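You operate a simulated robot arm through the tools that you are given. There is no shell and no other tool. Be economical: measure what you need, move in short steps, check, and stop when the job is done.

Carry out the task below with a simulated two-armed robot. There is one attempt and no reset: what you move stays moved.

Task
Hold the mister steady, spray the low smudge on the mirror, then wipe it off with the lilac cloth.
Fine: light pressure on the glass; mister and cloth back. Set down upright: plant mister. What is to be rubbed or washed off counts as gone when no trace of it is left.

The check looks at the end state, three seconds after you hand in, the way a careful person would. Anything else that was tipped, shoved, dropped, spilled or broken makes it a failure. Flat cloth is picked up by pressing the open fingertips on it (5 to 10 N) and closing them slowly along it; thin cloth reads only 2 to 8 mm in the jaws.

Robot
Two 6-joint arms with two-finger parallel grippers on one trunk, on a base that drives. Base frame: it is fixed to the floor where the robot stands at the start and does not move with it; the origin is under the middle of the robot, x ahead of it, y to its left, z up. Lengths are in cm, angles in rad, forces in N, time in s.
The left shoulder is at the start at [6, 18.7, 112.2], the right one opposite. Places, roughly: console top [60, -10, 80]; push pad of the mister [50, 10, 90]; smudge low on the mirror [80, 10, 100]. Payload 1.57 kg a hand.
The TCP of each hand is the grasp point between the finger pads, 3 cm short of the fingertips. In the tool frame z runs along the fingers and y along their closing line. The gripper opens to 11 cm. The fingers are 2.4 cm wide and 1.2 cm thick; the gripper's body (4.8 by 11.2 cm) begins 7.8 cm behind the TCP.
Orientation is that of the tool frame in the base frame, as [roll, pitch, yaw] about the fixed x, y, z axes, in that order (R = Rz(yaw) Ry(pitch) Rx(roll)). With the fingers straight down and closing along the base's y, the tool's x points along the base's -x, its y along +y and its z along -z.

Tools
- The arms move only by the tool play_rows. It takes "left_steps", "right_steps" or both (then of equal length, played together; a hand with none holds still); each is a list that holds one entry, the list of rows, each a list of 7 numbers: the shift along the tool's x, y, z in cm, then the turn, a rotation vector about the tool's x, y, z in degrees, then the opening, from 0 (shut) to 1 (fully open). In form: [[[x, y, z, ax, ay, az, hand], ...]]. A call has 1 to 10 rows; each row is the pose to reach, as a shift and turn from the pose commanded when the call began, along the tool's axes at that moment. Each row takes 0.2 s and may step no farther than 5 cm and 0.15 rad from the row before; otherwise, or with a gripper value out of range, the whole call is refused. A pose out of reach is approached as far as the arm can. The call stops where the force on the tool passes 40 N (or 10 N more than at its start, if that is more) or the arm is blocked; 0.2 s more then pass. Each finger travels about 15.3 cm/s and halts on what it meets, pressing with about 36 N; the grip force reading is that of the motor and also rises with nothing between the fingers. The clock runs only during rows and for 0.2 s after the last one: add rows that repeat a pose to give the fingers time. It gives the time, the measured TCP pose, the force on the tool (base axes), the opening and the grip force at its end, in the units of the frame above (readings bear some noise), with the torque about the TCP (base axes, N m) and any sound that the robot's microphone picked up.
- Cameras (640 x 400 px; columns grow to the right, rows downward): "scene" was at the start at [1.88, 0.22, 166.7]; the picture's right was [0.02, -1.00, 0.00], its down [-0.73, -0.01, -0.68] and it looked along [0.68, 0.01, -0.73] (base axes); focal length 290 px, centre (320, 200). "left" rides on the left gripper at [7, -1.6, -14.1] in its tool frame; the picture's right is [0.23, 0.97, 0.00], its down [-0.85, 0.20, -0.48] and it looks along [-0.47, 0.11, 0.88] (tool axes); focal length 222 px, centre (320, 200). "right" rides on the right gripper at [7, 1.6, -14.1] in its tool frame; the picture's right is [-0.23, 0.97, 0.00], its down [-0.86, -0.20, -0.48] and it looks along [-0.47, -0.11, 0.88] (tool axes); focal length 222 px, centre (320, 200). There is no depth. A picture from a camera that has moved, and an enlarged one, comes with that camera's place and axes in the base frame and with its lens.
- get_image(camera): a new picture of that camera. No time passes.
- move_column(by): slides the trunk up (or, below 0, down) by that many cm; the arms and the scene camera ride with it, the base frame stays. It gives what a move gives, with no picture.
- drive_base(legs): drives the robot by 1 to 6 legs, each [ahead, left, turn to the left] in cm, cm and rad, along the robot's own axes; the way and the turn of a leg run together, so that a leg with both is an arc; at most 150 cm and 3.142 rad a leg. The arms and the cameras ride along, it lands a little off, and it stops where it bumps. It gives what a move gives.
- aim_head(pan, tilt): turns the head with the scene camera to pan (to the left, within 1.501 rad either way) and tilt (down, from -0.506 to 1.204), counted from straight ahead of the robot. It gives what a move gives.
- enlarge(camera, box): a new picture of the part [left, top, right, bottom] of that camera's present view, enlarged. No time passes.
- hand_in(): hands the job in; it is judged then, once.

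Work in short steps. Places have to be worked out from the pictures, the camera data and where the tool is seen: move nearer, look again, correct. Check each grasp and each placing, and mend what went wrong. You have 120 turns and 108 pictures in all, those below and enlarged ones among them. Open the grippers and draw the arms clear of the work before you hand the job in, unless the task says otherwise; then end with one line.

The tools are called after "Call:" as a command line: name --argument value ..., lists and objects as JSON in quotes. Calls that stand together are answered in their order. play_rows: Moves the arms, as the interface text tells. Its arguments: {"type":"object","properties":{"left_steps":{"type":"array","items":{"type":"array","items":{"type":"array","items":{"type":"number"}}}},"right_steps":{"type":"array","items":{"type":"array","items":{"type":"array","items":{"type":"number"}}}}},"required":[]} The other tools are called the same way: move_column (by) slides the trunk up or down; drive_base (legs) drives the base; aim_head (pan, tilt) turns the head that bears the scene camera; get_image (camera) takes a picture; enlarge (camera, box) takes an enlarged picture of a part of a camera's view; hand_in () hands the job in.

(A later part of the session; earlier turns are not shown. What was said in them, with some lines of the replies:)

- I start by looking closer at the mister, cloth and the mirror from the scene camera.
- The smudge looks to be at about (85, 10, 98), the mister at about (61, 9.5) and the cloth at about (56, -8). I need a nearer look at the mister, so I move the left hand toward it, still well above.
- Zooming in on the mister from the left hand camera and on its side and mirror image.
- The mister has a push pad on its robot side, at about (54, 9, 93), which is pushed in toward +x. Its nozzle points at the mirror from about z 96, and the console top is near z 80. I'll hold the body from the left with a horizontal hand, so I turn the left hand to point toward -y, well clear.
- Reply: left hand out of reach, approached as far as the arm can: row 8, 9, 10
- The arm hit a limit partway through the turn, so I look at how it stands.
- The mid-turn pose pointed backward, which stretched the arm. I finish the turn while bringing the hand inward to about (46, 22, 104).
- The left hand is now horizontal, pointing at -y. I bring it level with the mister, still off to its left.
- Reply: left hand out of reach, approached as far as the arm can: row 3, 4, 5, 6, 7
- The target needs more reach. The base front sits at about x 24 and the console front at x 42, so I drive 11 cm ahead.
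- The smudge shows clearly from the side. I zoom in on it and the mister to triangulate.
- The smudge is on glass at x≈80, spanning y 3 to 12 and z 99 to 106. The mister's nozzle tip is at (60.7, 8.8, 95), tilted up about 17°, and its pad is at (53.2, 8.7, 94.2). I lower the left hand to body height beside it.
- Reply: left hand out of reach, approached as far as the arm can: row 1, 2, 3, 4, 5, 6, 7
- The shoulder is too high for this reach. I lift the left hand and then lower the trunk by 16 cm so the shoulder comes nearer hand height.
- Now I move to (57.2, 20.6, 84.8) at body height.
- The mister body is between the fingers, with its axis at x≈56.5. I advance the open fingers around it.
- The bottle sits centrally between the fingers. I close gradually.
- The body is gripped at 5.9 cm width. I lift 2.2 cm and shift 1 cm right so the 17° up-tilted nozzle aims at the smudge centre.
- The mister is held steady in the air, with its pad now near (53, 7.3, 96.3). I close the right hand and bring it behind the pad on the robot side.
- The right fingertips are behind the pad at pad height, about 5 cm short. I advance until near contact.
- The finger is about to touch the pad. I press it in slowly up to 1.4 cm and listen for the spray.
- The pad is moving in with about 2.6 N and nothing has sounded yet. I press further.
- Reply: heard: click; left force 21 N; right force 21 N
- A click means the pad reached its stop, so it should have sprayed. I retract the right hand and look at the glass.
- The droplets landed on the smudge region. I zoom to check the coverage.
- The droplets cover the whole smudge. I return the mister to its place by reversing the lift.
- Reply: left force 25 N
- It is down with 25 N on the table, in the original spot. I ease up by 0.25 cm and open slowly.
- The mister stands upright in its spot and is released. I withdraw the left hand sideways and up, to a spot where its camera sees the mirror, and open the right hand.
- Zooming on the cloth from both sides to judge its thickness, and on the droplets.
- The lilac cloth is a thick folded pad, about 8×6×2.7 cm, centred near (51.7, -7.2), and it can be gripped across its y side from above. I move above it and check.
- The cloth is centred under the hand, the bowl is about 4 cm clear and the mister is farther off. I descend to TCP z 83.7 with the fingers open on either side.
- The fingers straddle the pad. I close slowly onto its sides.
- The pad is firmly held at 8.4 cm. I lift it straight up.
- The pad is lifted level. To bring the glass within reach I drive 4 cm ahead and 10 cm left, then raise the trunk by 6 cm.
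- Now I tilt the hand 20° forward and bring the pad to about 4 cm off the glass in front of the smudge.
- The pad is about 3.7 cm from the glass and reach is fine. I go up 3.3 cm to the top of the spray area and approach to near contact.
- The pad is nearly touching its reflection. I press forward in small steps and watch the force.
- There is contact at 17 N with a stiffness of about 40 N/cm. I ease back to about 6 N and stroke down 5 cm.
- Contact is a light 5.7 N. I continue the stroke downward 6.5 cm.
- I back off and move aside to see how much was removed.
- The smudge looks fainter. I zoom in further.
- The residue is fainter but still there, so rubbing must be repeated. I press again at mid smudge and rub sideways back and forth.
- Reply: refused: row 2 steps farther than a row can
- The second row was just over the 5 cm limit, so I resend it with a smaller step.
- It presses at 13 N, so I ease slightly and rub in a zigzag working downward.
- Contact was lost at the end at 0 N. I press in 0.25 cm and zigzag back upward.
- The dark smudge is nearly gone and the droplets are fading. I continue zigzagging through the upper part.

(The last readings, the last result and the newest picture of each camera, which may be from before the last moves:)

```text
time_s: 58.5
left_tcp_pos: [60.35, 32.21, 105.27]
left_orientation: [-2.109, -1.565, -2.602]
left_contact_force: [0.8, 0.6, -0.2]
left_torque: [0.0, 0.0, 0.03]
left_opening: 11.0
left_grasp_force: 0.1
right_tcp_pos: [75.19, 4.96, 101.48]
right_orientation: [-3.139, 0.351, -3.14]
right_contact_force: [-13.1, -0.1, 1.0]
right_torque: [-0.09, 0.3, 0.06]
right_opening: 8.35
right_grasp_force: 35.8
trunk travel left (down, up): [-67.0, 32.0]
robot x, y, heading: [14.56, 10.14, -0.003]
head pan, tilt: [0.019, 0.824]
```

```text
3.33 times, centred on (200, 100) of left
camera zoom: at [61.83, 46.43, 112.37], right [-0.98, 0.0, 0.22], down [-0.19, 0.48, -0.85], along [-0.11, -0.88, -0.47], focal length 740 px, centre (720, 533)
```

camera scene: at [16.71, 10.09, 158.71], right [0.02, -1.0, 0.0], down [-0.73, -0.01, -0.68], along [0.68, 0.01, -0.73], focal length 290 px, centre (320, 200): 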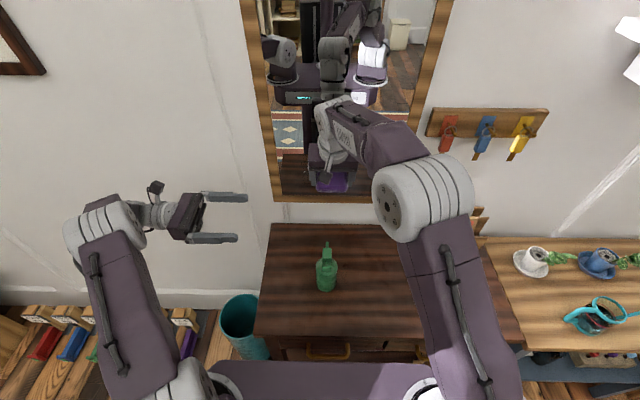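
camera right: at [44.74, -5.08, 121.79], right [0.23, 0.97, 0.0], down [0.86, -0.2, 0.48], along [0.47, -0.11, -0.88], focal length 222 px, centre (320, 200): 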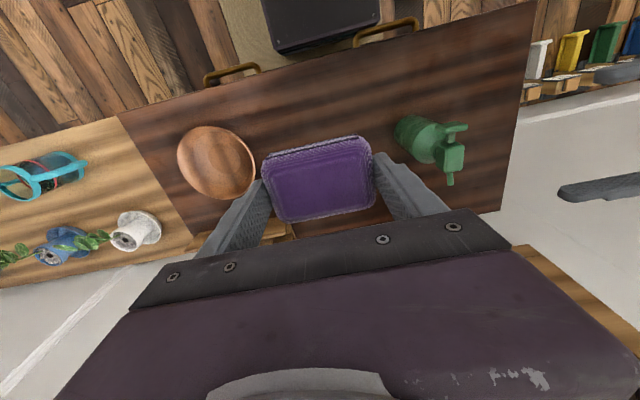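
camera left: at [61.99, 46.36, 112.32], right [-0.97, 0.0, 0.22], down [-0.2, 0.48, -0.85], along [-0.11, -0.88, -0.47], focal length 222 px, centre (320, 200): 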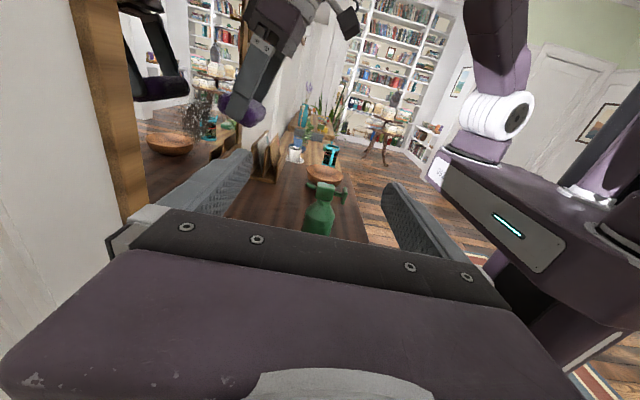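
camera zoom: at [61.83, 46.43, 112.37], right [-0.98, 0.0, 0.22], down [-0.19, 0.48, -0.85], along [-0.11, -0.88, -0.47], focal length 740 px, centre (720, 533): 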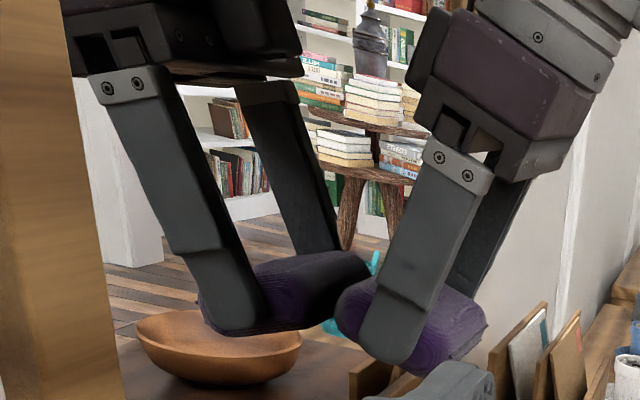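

The visible glass is now clear. I do one more light pass over the lower strip, then back off and move aside to inspect.

Call:
play_rows --right_steps '[[[0.11, 4, -0.04, 0, 0, 0, 0.64], [0.11, 8, -0.04, 0, 0, 0, 0.64], [0.79, 8, 1.84, 0, 0, 0, 0.64], [0.79, 4, 1.84, 0, 0, 0, 0.64], [0.79, 0, 1.84, 0, 0, 0, 0.64], [2.2, 0, 1.3, 0, 0, 0, 0.64], [3.6, 0, 0, 0, 0, 0, 0.64], [3.6, -4, -1, 0, 0, 0, 0.64], [3.6, -8, -2, 0, 0, 0, 0.64], [3.6, -11, -3, 0, 0, 0, 0.64]]]'

Call:
enlarge --camera "left" --box '[120, 40, 280, 160]'

Call:
enlarge --camera "scene" --box '[290, 130, 390, 200]'

```text
time_s: 60.7
left_tcp_pos: [60.56, 32.1, 105.27]
left_orientation: [-2.47, -1.564, -2.241]
left_contact_force: [-0.2, -0.3, -0.7]
left_torque: [0.01, -0.03, -0.03]
left_opening: 11.0
left_grasp_force: 0.1
right_tcp_pos: [70.8, -6.07, 102.96]
right_orientation: [-3.141, 0.349, -3.141]
right_contact_force: [0.7, 1.1, -0.3]
right_torque: [0.02, 0.05, -0.02]
right_opening: 8.35
right_grasp_force: 36.5
trunk travel left (down, up): [-67.0, 32.0]
robot x, y, heading: [15.17, 9.88, 0.001]
head pan, tilt: [0.019, 0.824]
```

```text
3.33 times, centred on (200, 100) of left
camera zoom: at [62.0, 46.31, 112.33], right [-0.97, 0.0, 0.22], down [-0.2, 0.48, -0.85], along [-0.11, -0.88, -0.47], focal length 740 px, centre (720, 533)
```

zoom: 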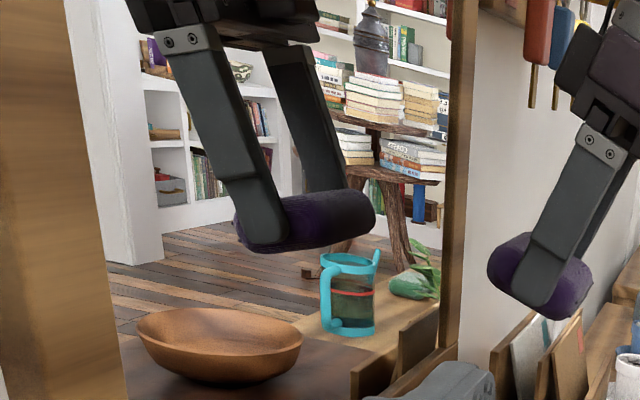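

```text
5.71 times, centred on (340, 165) of scene
camera zoom: at [16.73, 10.01, 158.7], right [0.02, -1.0, 0.0], down [-0.73, -0.01, -0.68], along [0.68, 0.01, -0.73], focal length 1659 px, centre (206, 400)
```

zoom: 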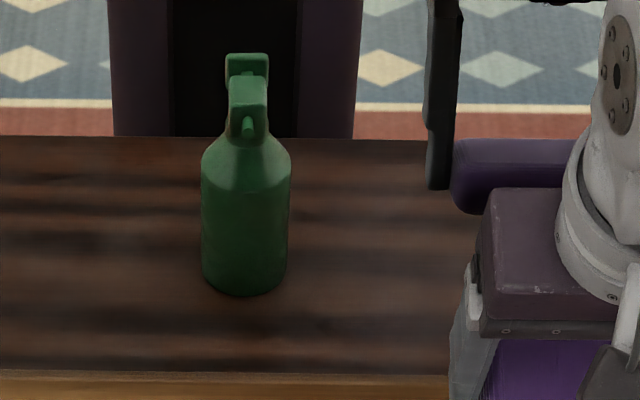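

The mirror looks clear. I zoom hard to look for any last trace.

Call:
enlarge --camera "scene" --box '[310, 145, 360, 190]'

Call:
enlarge --camera "left" --box '[160, 80, 230, 140]'

```text
8.89 times, centred on (335, 168) of scene
camera zoom: at [16.73, 10.01, 158.7], right [0.02, -1.0, 0.0], down [-0.73, -0.01, -0.68], along [0.68, 0.01, -0.73], focal length 2581 px, centre (187, 489)
```

zoom: 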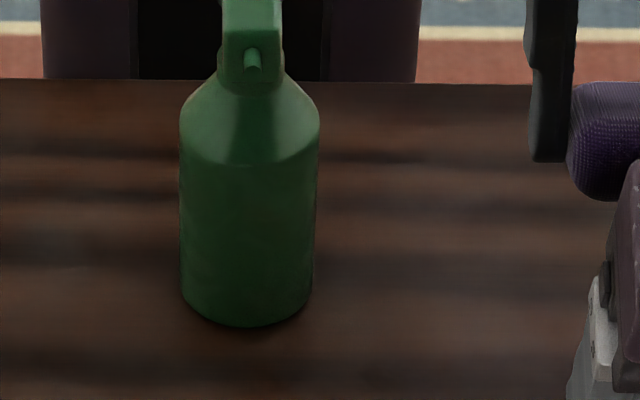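

```text
6.67 times, centred on (195, 110) of left
camera zoom: at [62.0, 46.31, 112.33], right [-0.97, 0.0, 0.22], down [-0.2, 0.48, -0.85], along [-0.11, -0.88, -0.47], focal length 1481 px, centre (1153, 800)
```

zoom: 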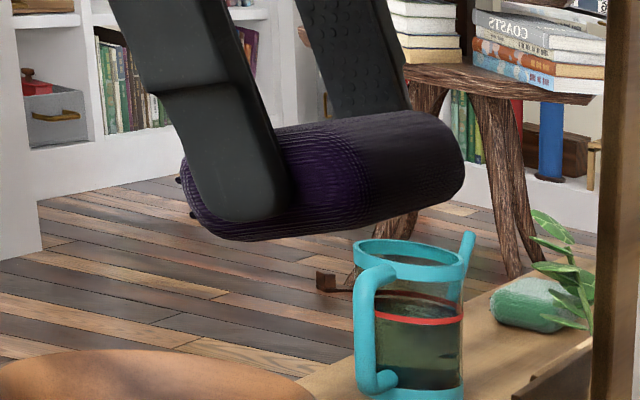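

The glass is clean. I now carry the cloth back over its original spot, un-tilting the hand.

Call:
play_rows --right_steps '[[[3.42, -0.2, -2.31, 0, 5, 0, 0.64], [6.84, -0.5, -4.62, 0, 10, 0, 0.64], [10.6, -0.8, -5.98, 0, 15, 0, 0.64], [14.36, -0.8, -7.35, 0, 20, 0, 0.64], [17.27, -0.8, -8.41, 0, 20, 0, 0.64], [17.27, -0.8, -8.41, 0, 20, 0, 0.64]]]'

Call:
get_image --camera "right"

```text
time_s: 62.1
left_tcp_pos: [60.54, 32.08, 105.18]
left_orientation: [-2.573, -1.564, -2.144]
left_contact_force: [-0.8, 0.6, -0.7]
left_torque: [0.0, -0.01, -0.02]
left_opening: 11.02
left_grasp_force: 0.0
right_tcp_pos: [51.75, -6.67, 104.62]
right_orientation: [-3.14, -0.003, 3.139]
right_contact_force: [1.0, 0.5, -1.3]
right_torque: [0.0, 0.05, -0.01]
right_opening: 8.38
right_grasp_force: 35.6
trunk travel left (down, up): [-67.0, 32.0]
robot x, y, heading: [14.6, 9.71, -0.002]
head pan, tilt: [0.019, 0.824]
```

```text
34 pictures are left
camera right: at [44.84, -4.96, 118.87], right [0.23, 0.97, 0.0], down [0.86, -0.2, 0.48], along [0.47, -0.11, -0.88], focal length 222 px, centre (320, 200)
```

right: 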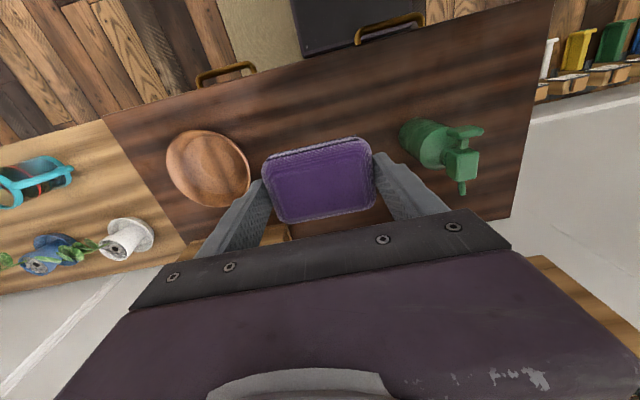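

The hand is right above the cloth's spot and level. I lower it.

Call:
play_rows --right_steps '[[[0, -0.2, 4, 0, 0, 0, 0.64], [0, -0.2, 8, 0, 0, 0, 0.64], [0, -0.2, 12, 0, 0, 0, 0.64], [0, -0.2, 15.5, 0, 0, 0, 0.64], [0, -0.2, 18, 0, 0, 0, 0.64], [0, -0.2, 19.5, 0, 0, 0, 0.64], [0, -0.2, 20.4, 0, 0, 0, 0.64], [0, -0.2, 20.8, 0, 0, 0, 0.64], [0, -0.2, 20.8, 0, 0, 0, 0.64]]]'

```text
time_s: 64.1
left_tcp_pos: [60.46, 32.13, 105.12]
left_orientation: [-2.469, -1.565, -2.247]
left_contact_force: [-0.1, -0.6, -0.5]
left_torque: [0.0, -0.05, -0.04]
left_opening: 10.99
left_grasp_force: 0.1
right_tcp_pos: [51.96, -6.93, 84.09]
right_orientation: [-3.141, 0.0, 3.14]
right_contact_force: [0.0, -0.4, -0.1]
right_torque: [0.02, 0.0, 0.01]
right_opening: 8.37
right_grasp_force: 36.3
trunk travel left (down, up): [-67.0, 32.0]
robot x, y, heading: [15.01, 9.78, 0.004]
head pan, tilt: [0.019, 0.824]
```

No contact yet at 84.1, so I lower another 0.4 cm in small steps.

Call:
play_rows --right_steps '[[[0.2, 0, 0.15, 0, 0, 0, 0.64], [0.2, 0, 0.3, 0, 0, 0, 0.64], [0.2, 0, 0.42, 0, 0, 0, 0.64], [0.2, 0, 0.42, 0, 0, 0, 0.64]]]'

Call:
enlarge --camera "scene" --box '[300, 200, 460, 320]'

```text
time_s: 65.1
left_tcp_pos: [60.42, 32.03, 105.25]
left_orientation: [-2.465, -1.565, -2.249]
left_contact_force: [-0.4, 0.8, -0.2]
left_torque: [0.02, 0.01, 0.01]
left_opening: 10.99
left_grasp_force: 0.0
right_tcp_pos: [51.78, -6.93, 83.87]
right_orientation: [-3.141, 0.001, 3.141]
right_contact_force: [-0.3, -0.3, -0.2]
right_torque: [0.01, 0.0, 0.01]
right_opening: 8.35
right_grasp_force: 35.8
trunk travel left (down, up): [-67.0, 32.0]
robot x, y, heading: [14.74, 9.63, 0.003]
head pan, tilt: [0.019, 0.824]
```

```text
3.33 times, centred on (380, 260) of scene
camera zoom: at [16.79, 10.1, 158.7], right [0.02, -1.0, 0.0], down [-0.73, -0.01, -0.68], along [0.68, 0.01, -0.73], focal length 968 px, centre (120, 0)
```

zoom: 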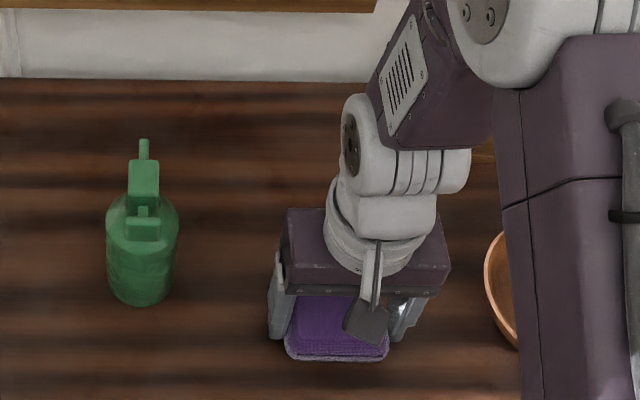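

There is still no table force. I lower in 0.1 cm steps.

Call:
play_rows --right_steps '[[[0, 0, 0.1, 0, 0, 0, 0.64], [0, 0, 0.2, 0, 0, 0, 0.64], [0, 0, 0.3, 0, 0, 0, 0.64], [0, 0, 0.3, 0, 0, 0, 0.64]]]'

```text
time_s: 66.1
left_tcp_pos: [60.23, 32.18, 105.43]
left_orientation: [-2.174, -1.563, -2.539]
left_contact_force: [-0.4, 0.2, -0.1]
left_torque: [0.05, 0.04, 0.0]
left_opening: 11.03
left_grasp_force: 0.0
right_tcp_pos: [51.82, -6.9, 83.69]
right_orientation: [-3.141, 0.007, 3.141]
right_contact_force: [3.0, -5.3, 32.7]
right_torque: [-0.15, -0.45, -0.05]
right_opening: 8.37
right_grasp_force: 35.5
trunk travel left (down, up): [-67.0, 32.0]
robot x, y, heading: [14.98, 9.94, 0.0]
head pan, tilt: [0.019, 0.824]
```

Table contact is felt at the same height as when I gripped it. I ease up 0.2 cm and open slowly.

Call:
play_rows --right_steps '[[[0, 0, -0.2, 0, 0, 0, 0.64], [0, 0, -0.2, 0, 0, 0, 0.76], [0, 0, -0.2, 0, 0, 0, 0.79], [0, 0, -0.2, 0, 0, 0, 0.84], [0, 0, -0.2, 0, 0, 0, 0.92], [0, 0, -0.2, 0, 0, 0, 1], [0, 0, -0.2, 0, 0, 0, 1]]]'

Call:
get_image --camera "right"

```text
time_s: 67.7
left_tcp_pos: [60.5, 32.16, 105.21]
left_orientation: [-2.464, -1.566, -2.25]
left_contact_force: [-0.5, 0.4, -0.1]
left_torque: [-0.01, -0.01, 0.03]
left_opening: 11.02
left_grasp_force: 0.0
right_tcp_pos: [51.68, -6.97, 83.65]
right_orientation: [-3.142, 0.0, 3.141]
right_contact_force: [-0.1, 0.0, -0.6]
right_torque: [-0.04, 0.02, 0.0]
right_opening: 10.99
right_grasp_force: 0.1
trunk travel left (down, up): [-67.0, 32.0]
robot x, y, heading: [15.08, 10.09, 0.003]
head pan, tilt: [0.019, 0.824]
```

```text
32 pictures are left
camera right: at [44.81, -5.26, 97.72], right [0.23, 0.97, 0.0], down [0.85, -0.2, 0.48], along [0.47, -0.11, -0.88], focal length 222 px, centre (320, 200)
```

right: 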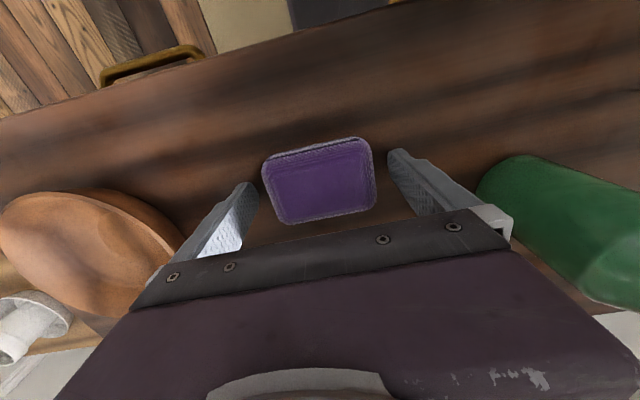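

The cloth lies flat in its place and is released. I raise the right hand straight up and then draw it back, and the left as well.

Call:
play_rows --right_steps '[[[0, 0, -3, 0, 0, 0, 1], [0, 0, -7, 0, 0, 0, 1], [0, 0, -11, 0, 0, 0, 1], [0, 0, -15, 0, 0, 0, 1], [0, 0, -19, 0, 0, 0, 1], [0, 0, -23, 0, 0, 0, 1], [2, -3, -25, 0, 0, 0, 1], [4, -6, -27, 0, 0, 0, 1], [6, -9, -29, 0, 0, 0, 1], [6, -9, -29, 0, 0, 0, 1]]]'

Call:
get_image --camera "scene"

Call:
enlarge --camera "left" --box '[100, 0, 280, 160]'

```text
time_s: 69.9
left_tcp_pos: [60.59, 32.23, 105.18]
left_orientation: [-2.51, -1.567, -2.205]
left_contact_force: [0.5, -0.4, 0.7]
left_torque: [0.01, 0.0, -0.06]
left_opening: 10.99
left_grasp_force: 0.1
right_tcp_pos: [45.79, -16.01, 112.69]
right_orientation: [-3.142, 0.0, 3.14]
right_contact_force: [0.8, -0.4, 0.5]
right_torque: [0.02, 0.01, -0.02]
right_opening: 10.99
right_grasp_force: 0.0
trunk travel left (down, up): [-67.0, 32.0]
robot x, y, heading: [14.71, 9.99, -0.001]
head pan, tilt: [0.019, 0.824]
```

```text
31 pictures are left
camera scene: at [16.84, 10.11, 158.7], right [0.02, -1.0, 0.0], down [-0.73, -0.01, -0.68], along [0.68, 0.01, -0.73], focal length 290 px, centre (320, 200)
```

scene: 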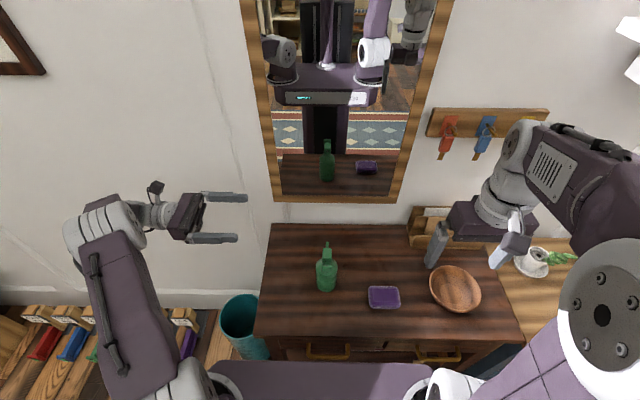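

```text
2.50 times, centred on (190, 80) of left
camera zoom: at [62.08, 46.37, 112.27], right [-0.97, 0.0, 0.22], down [-0.2, 0.48, -0.85], along [-0.11, -0.88, -0.47], focal length 555 px, centre (645, 500)
```

zoom: 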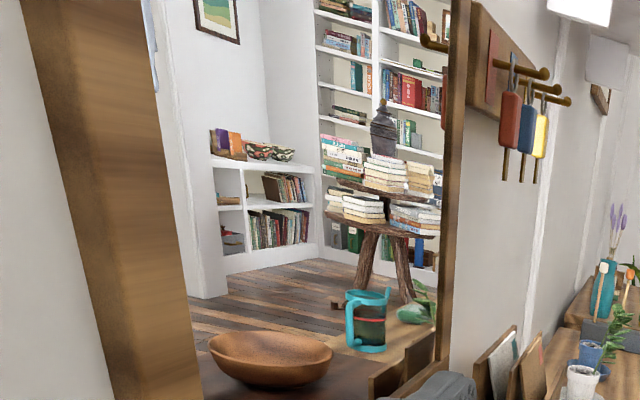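

The mirror is clean from the side, and the mister and cloth are in place. I take one last zoomed check from the front.

Call:
enlarge --camera "scene" --box '[265, 110, 415, 210]'

Call:
enlarge --camera "scene" --box '[250, 210, 450, 330]'

```text
4.00 times, centred on (340, 160) of scene
camera zoom: at [16.84, 10.11, 158.7], right [0.02, -1.0, 0.0], down [-0.73, -0.01, -0.68], along [0.68, 0.01, -0.73], focal length 1161 px, centre (240, 360)
```

zoom: 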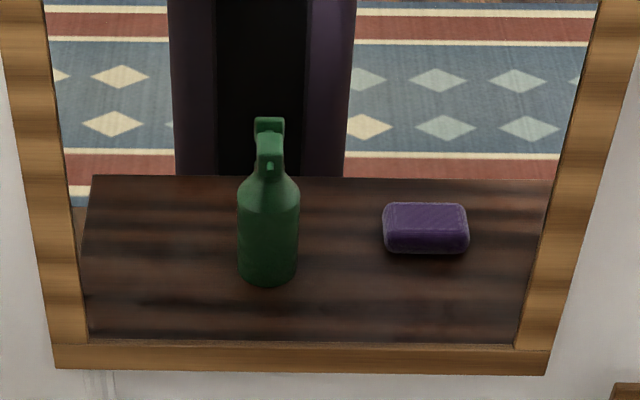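

```text
3.20 times, centred on (350, 270) of scene
camera zoom: at [16.84, 10.11, 158.7], right [0.02, -1.0, 0.0], down [-0.73, -0.01, -0.68], along [0.68, 0.01, -0.73], focal length 929 px, centre (224, -24)
```

zoom: 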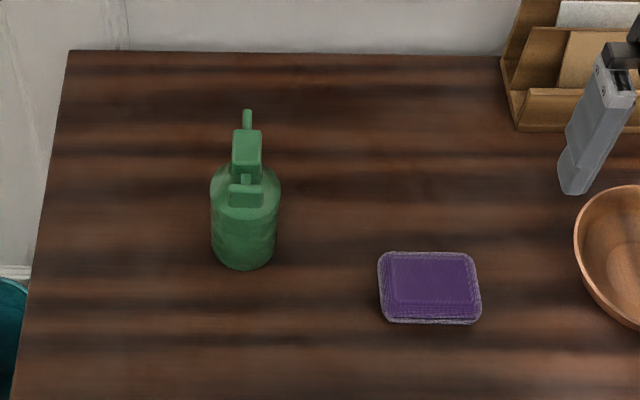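

The glass is clean, the mister is upright and the cloth is flat in place. Both hands are open and clear, so I hand in.

Call:
hand_in

```text
The job is handed in.
```

I sprayed the low smudge and wiped it off with the lilac cloth; no trace or droplets show on the mirror. Pressure on the glass was mostly 6 to 13 N in the readings, with one 17 N peak at first touch. The mister is upright and the cloth flat, each back in its original place.
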